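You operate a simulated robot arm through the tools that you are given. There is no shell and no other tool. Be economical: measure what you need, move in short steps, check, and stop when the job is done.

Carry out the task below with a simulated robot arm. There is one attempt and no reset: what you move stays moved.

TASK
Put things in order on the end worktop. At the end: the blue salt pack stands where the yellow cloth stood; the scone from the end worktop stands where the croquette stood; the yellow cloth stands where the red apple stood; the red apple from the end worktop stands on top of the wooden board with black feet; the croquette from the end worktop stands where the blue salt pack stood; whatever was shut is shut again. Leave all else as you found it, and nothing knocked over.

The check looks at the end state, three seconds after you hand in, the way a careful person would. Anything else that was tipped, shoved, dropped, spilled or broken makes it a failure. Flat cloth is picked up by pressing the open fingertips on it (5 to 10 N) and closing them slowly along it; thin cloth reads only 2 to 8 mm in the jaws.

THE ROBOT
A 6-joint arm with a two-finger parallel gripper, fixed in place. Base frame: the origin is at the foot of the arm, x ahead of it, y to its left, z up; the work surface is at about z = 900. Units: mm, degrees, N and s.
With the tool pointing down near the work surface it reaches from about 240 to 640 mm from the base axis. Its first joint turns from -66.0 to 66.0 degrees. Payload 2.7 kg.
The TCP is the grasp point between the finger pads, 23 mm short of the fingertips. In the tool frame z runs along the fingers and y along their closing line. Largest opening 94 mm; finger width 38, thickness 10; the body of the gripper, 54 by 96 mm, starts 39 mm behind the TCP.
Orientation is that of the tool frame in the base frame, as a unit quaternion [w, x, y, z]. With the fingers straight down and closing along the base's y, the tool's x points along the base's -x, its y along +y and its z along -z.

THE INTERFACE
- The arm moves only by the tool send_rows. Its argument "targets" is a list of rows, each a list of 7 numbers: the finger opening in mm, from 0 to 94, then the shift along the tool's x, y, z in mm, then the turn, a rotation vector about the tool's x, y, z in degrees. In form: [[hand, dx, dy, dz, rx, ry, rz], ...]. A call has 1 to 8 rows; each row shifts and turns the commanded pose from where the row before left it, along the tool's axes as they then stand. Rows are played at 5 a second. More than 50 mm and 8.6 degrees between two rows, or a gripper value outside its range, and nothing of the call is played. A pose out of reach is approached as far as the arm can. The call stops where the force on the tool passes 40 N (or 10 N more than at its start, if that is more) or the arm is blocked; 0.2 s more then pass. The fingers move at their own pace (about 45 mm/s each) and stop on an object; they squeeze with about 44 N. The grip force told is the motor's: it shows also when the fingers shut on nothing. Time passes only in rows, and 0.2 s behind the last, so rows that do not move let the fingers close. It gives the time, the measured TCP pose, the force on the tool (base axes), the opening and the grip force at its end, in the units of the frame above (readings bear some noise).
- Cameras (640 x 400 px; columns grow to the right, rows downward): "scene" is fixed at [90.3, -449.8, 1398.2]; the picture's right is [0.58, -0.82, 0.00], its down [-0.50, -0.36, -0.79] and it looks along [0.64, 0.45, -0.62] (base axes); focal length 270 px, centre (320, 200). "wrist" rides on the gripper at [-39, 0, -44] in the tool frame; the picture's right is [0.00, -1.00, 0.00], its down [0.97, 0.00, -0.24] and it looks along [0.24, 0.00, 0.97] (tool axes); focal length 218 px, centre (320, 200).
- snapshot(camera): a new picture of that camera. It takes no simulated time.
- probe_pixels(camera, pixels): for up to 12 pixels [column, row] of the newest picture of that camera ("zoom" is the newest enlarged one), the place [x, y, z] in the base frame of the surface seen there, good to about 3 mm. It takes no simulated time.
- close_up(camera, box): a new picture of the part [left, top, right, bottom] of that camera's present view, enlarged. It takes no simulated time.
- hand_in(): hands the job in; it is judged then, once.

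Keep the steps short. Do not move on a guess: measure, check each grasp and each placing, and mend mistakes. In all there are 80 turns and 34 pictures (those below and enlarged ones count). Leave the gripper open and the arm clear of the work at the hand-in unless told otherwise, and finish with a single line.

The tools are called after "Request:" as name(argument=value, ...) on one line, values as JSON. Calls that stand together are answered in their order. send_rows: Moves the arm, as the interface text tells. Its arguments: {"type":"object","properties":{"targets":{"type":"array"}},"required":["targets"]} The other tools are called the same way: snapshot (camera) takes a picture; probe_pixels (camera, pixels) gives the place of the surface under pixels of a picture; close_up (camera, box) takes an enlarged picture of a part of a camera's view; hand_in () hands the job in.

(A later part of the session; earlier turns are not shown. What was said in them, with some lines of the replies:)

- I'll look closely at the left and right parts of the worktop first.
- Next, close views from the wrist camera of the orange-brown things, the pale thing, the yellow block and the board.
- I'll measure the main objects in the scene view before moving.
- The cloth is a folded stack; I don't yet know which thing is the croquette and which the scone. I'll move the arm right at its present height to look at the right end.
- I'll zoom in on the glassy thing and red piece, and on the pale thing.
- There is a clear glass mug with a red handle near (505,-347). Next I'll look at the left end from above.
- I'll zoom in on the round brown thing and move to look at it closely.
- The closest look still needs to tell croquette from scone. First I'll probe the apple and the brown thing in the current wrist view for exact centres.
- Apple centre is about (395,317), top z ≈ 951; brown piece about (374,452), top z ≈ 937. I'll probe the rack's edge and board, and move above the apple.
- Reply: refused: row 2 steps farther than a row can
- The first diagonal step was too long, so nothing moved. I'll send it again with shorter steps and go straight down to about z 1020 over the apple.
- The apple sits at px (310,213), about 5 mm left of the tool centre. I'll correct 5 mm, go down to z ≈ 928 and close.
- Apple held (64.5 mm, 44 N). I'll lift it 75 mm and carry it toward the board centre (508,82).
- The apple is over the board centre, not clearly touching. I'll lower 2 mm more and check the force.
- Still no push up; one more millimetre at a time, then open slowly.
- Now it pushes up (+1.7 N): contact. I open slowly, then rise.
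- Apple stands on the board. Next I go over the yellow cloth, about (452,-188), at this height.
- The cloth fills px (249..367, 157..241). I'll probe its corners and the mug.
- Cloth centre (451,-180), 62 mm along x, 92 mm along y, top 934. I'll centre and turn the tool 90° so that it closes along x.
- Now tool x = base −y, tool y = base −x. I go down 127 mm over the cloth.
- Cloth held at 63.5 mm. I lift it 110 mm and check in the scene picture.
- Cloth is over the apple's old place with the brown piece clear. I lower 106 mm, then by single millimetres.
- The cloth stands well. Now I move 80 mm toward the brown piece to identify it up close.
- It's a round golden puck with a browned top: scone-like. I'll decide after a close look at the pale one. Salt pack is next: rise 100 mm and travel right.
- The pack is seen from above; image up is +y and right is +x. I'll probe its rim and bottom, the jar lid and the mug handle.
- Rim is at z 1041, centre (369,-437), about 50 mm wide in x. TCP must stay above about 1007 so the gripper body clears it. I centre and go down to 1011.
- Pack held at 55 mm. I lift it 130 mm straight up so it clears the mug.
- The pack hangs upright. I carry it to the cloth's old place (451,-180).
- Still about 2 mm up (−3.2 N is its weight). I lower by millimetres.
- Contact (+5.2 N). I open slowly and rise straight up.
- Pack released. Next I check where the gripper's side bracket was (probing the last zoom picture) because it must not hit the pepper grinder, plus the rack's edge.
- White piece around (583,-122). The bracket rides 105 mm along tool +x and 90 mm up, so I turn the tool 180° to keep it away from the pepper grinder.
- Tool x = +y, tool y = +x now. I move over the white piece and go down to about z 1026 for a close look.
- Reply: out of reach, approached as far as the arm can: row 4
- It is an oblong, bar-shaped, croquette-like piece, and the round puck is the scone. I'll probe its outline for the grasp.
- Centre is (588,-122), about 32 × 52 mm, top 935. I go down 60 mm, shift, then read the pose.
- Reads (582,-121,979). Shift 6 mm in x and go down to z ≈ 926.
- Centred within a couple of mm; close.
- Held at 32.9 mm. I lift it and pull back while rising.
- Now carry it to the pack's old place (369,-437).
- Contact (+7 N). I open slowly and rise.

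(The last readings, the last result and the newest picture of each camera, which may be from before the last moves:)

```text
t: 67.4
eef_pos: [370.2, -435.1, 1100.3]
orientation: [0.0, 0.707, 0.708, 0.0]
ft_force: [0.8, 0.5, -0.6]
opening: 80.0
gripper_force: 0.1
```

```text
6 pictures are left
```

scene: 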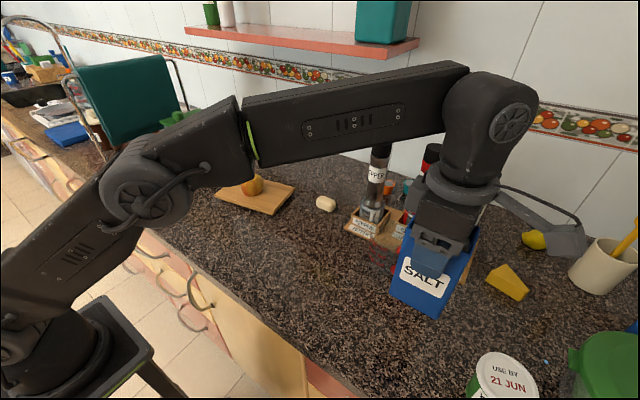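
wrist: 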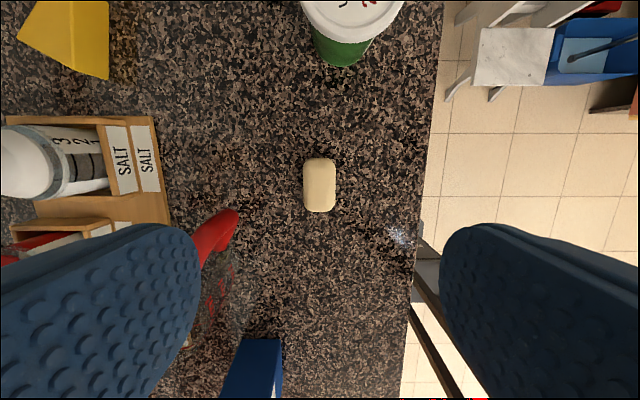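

The croquette stands in place. For the scone I turn the tool back by 90° (closing along y, bracket toward the base).

Request:
send_rows(targets=[[94, 0, 0, 0, 0, 0, -8.5], [94, 0, 0, 0, 0, 0, -8.5], [94, 0, 0, 0, 0, 0, -8.5], [94, 0, 0, 0, 0, 0, -8.5], [94, 0, 0, 0, 0, 0, -8.5], [94, 0, 0, 0, 0, 0, -8.5], [94, 0, 0, 0, 0, 0, -8.5], [94, 0, 0, 0, 0, 0, -8.5]])

Request:
send_rows(targets=[[94, 0, 0, 0, 0, 0, -8.5], [94, 0, 0, 0, 0, 0, -8.5], [94, 0, 0, 0, 0, 0, -5], [94, 0, 48, 0, 0, 0, 0], [94, 0, 48, 0, 0, 0, 0], [94, 0, 48, 0, 0, 0, 0], [94, 0, 48, 0, 0, 0, 0], [94, 0, 48, 0, 0, 0, 0]])

Request:
send_rows(targets=[[94, 0, 49, 0, 0, 0, 0], [94, 0, 49, 0, 0, 0, 0], [94, 0, 49, 0, 0, 0, 0], [94, 0, 49, 0, 0, 0, 0], [94, 0, 49, 0, 0, 0, 0], [94, 0, 49, 0, 0, 0, 0], [94, 0, 49, 0, 0, 0, 0], [94, 0, 49, 0, 0, 0, 0]])

Request:
send_rows(targets=[[94, 0, 49, 0, 0, 0, 0], [94, 0, 49, 0, 0, 0, 0], [94, 0, 49, 0, 0, 0, 0], [94, 0, 49, 0, 0, 0, 0], [94, -4, 49, 0, 0, 0, 0], [94, 0, 10, 20, 0, 0, 0], [94, 0, 0, 0, 0, 0, 0]])

```text
t: 69.2
eef_pos: [370.1, -437.1, 1099.9]
orientation: [0.0, 0.19, 0.982, 0.0]
ft_force: [-0.8, 0.7, -0.1]
opening: 94.2
gripper_force: 0.0
```

```text
t: 71.0
eef_pos: [370.6, -199.7, 1099.5]
orientation: [-0.001, 0.001, 1.0, 0.0]
ft_force: [0.1, 1.2, 0.4]
opening: 94.1
gripper_force: 0.1
```

```text
t: 72.8
eef_pos: [369.9, 194.8, 1099.3]
orientation: [0.001, 0.001, 1.0, 0.001]
ft_force: [0.4, -0.1, -0.1]
opening: 94.0
gripper_force: 0.0
```

```text
t: 74.4
eef_pos: [376.1, 448.4, 1082.0]
orientation: [0.0, 0.0, 1.0, 0.0]
ft_force: [0.1, -0.6, 0.0]
opening: 94.0
gripper_force: 0.1
```

I look down at the scone to centre the gripper.

Request:
snapshot(camera="wrist")

Request:
probe_pixels(camera="wrist", pixels=[[310, 210], [280, 210], [300, 190], [320, 210], [340, 210], [310, 235]])

```text
5 pictures are left
```

wrist: 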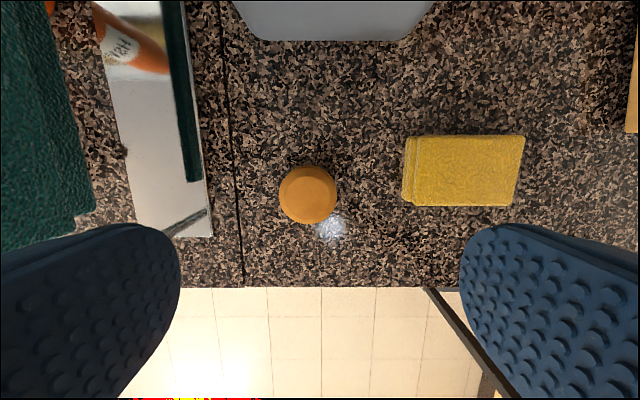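

```text
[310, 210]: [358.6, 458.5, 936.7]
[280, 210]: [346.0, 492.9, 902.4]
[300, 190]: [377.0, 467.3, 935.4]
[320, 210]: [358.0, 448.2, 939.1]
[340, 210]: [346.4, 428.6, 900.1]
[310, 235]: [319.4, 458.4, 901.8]
```

The scone centre is about (373,459). I shift 9 mm and go down to z ≈ 927.

Request:
send_rows(targets=[[86, 2, 9.5, 30, 0, 0, 0], [86, 0, 0, 45, 0, 0, 0], [86, 0, 0, 45, 0, 0, 0], [86, 0, 0, 25, 0, 0, 0], [86, 0, 0, 8, 0, 0, 0], [86, 0, 0, 0, 0, 0, 0]])

Request:
send_rows(targets=[[70, 0, 0, 0, 0, 0, 0], [60, 0, 0, 0, 0, 0, 0], [50, 0, 0, 0, 0, 0, 0], [40, 0, 0, 0, 0, 0, 0], [40, 0, 0, 0, 0, 0, 0]])

```text
t: 75.8
eef_pos: [372.6, 459.2, 926.8]
orientation: [0.0, 0.0, 1.0, 0.001]
ft_force: [0.0, 0.3, -1.0]
opening: 86.3
gripper_force: 0.0
```

```text
t: 77.0
eef_pos: [373.5, 458.4, 927.5]
orientation: [0.0, 0.0, 1.0, 0.0]
ft_force: [0.1, -1.0, 0.0]
opening: 52.9
gripper_force: 44.4
```

Scone held at 52.9 mm. I lift 133 mm and carry it toward the croquette's old place, over the board and apple.

Request:
send_rows(targets=[[40, 0, 0, -20, 0, 0, 0], [40, 0, 0, -40, 0, 0, 0], [40, 0, 0, -40, 0, 0, 0], [40, 0, 0, -33, 0, 0, 0], [40, 0, 0, 0, 0, 0, 0]])

Request:
send_rows(targets=[[40, -14.4, -44.7, 0, 0, 0, 0], [40, -14.4, -44.7, 0, 0, 0, 0], [40, -14.4, -44.7, 0, 0, 0, 0], [40, -14.4, -44.7, 0, 0, 0, 0], [40, -14.4, -44.7, 0, 0, 0, 0], [40, -14.4, -44.7, 0, 0, 0, 0], [40, -14.4, -44.7, 0, 0, 0, 0], [40, 0, 0, 0, 0, 0, 0]])

```text
t: 78.2
eef_pos: [371.7, 458.4, 1060.1]
orientation: [0.0, 0.0, 1.0, 0.0]
ft_force: [-0.7, -0.1, -0.9]
opening: 52.9
gripper_force: 44.5
```

```text
t: 80.0
eef_pos: [474.1, 144.8, 1061.8]
orientation: [0.001, 0.0, 1.0, 0.0]
ft_force: [0.7, 0.8, -0.7]
opening: 52.8
gripper_force: 43.2
```

Request:
send_rows(targets=[[40, -14.4, -44.5, 0, 0, 0, 0], [40, -14.4, -44.5, 0, 0, 0, 0], [40, -14.4, -44.5, 0, 0, 0, 0], [40, -14.4, -44.5, 0, 0, 0, 0], [40, -14.4, -44.5, 0, 0, 0, 0], [40, -14.4, -44.5, 0, 0, 0, 0], [40, 0, 0, 0, 0, 0, 0]])

Request:
send_rows(targets=[[40, 0, 0, 0, 0, 0, 8], [40, 0, 0, 0, 0, 0, 8], [40, 0, 0, 0, 0, 0, 8], [40, 0, 0, 0, 0, 0, 8], [40, 0, 0, 0, 0, 0, 8], [40, 0, 0, 0, 0, 0, 5], [40, 0, 0, 0, 0, 0, 0]])

```text
t: 81.6
eef_pos: [558.5, -124.4, 1060.2]
orientation: [0.0, 0.0, 1.0, -0.001]
ft_force: [0.1, -0.3, -0.8]
opening: 53.2
gripper_force: 44.0
```

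```text
t: 83.2
eef_pos: [559.3, -121.5, 1061.1]
orientation: [0.0, 0.383, 0.924, 0.001]
ft_force: [0.4, 0.3, 0.1]
opening: 52.9
gripper_force: 44.1
```

Tool x now points (−x,+y). I move 29 mm in +x while going down 130 mm.

Request:
send_rows(targets=[[40, 0, 0, 40, 0, 0, 0], [40, -10.2, 10.2, 30, 0, 0, 0], [40, -10.2, 10.2, 30, 0, 0, 0], [40, 0, 0, 25, 0, 0, 0], [40, 0, 0, 5, 0, 0, 0], [40, 0, 0, 0, 0, 0, 0]])

```text
t: 84.6
eef_pos: [587.5, -120.7, 930.5]
orientation: [0.001, 0.383, 0.924, 0.0]
ft_force: [0.4, 0.9, -1.8]
opening: 52.9
gripper_force: 43.6
```

Request:
send_rows(targets=[[40, 0, 0, 1, 0, 0, 0], [40, 0, 0, 1, 0, 0, 0], [40, 0, 0, 1, 0, 0, 0], [40, 0, 0, 0, 0, 0, 0]])

```text
t: 85.6
eef_pos: [588.0, -121.0, 927.9]
orientation: [0.0, 0.383, 0.924, 0.0]
ft_force: [0.5, 0.0, 0.3]
opening: 52.9
gripper_force: 44.0
```

Request:
send_rows(targets=[[40, 0, 0, 1, 0, 0, 0], [40, 0, 0, 0, 0, 0, 0]])

```text
t: 86.2
eef_pos: [588.4, -122.0, 926.8]
orientation: [0.001, 0.382, 0.924, 0.0]
ft_force: [-4.8, -1.2, 9.3]
opening: 52.6
gripper_force: 43.8
```

Contact (+9.3 N). I open slowly, rise, and pull back.

Request:
send_rows(targets=[[56, 0, 0, 0, 0, 0, 0], [64, 0, 0, 0, 0, 0, 0], [84, 0, 0, 0, 0, 0, 0], [84, 0, 0, 0, 0, 0, 0], [84, 0, 0, -30, 0, 0, 0], [84, 0, 0, -40, 0, 0, 0], [84, 10, -10, -40, 0, 0, 0], [84, 10, -10, -40, 0, 0, 0]])

Request:
send_rows(targets=[[94, 14, -14, -40, 0, 0, 0], [94, 30, 0, -20, 0, 0, 0], [94, 30, 0, 0, 0, 0, 0], [94, 30, 0, 0, 0, 0, 0], [94, 30, 10, 0, 0, 0, 0], [94, 30, 10, 0, 0, 0, 0], [94, 0, 0, 0, 0, 0, 0]])

Request:
snapshot(camera="scene")

```text
t: 88.0
eef_pos: [559.6, -119.1, 1077.9]
orientation: [0.0, 0.383, 0.924, 0.0]
ft_force: [-0.3, 0.8, -0.6]
opening: 83.9
gripper_force: 0.0
```

```text
t: 89.6
eef_pos: [448.6, 0.1, 1137.9]
orientation: [-0.001, 0.382, 0.924, 0.001]
ft_force: [0.0, 0.0, -0.2]
opening: 94.0
gripper_force: 0.0
```

```text
4 pictures are left
```

scene: 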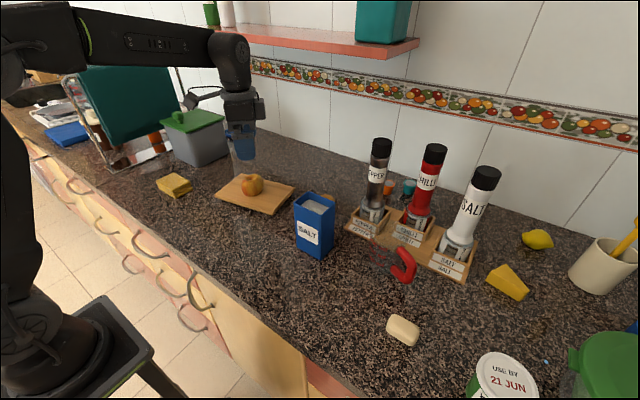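

All five things stand in place and the rest is untouched. I raise the arm a bit more and check the scone, hidden behind the pack here.

Request:
send_rows(targets=[[94, 0, 0, -40, 0, 0, 0], [94, 0, 0, -40, 0, 0, 0], [94, 0, 0, 0, 0, 0, 0]])

Request:
snapshot(camera="wrist")

```text
t: 90.4
eef_pos: [448.9, -2.2, 1219.0]
orientation: [0.0, 0.382, 0.924, 0.001]
ft_force: [0.7, -0.9, 0.2]
opening: 94.1
gripper_force: 0.1
```

```text
3 pictures are left
```

wrist: 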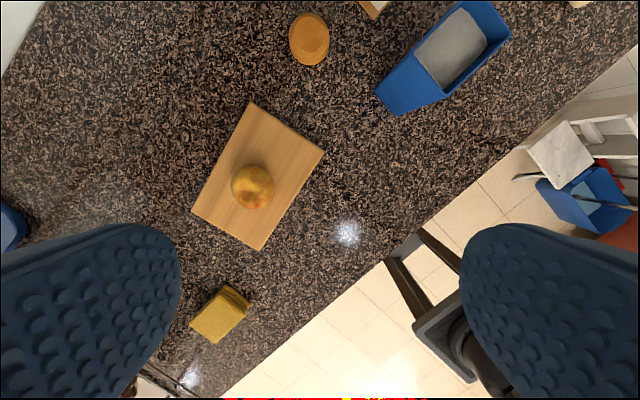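

Scone, pack, apple and cloth all stand upright in their places, and the gripper is open and clear. I hand in.

Request:
hand_in()

```text
The job is handed in.
```

I moved all five things to their places and handed the job in, with nothing knocked over; nothing had to be opened. I told the scone (round golden puck) from the croquette (pale oblong bar) by shape alone.
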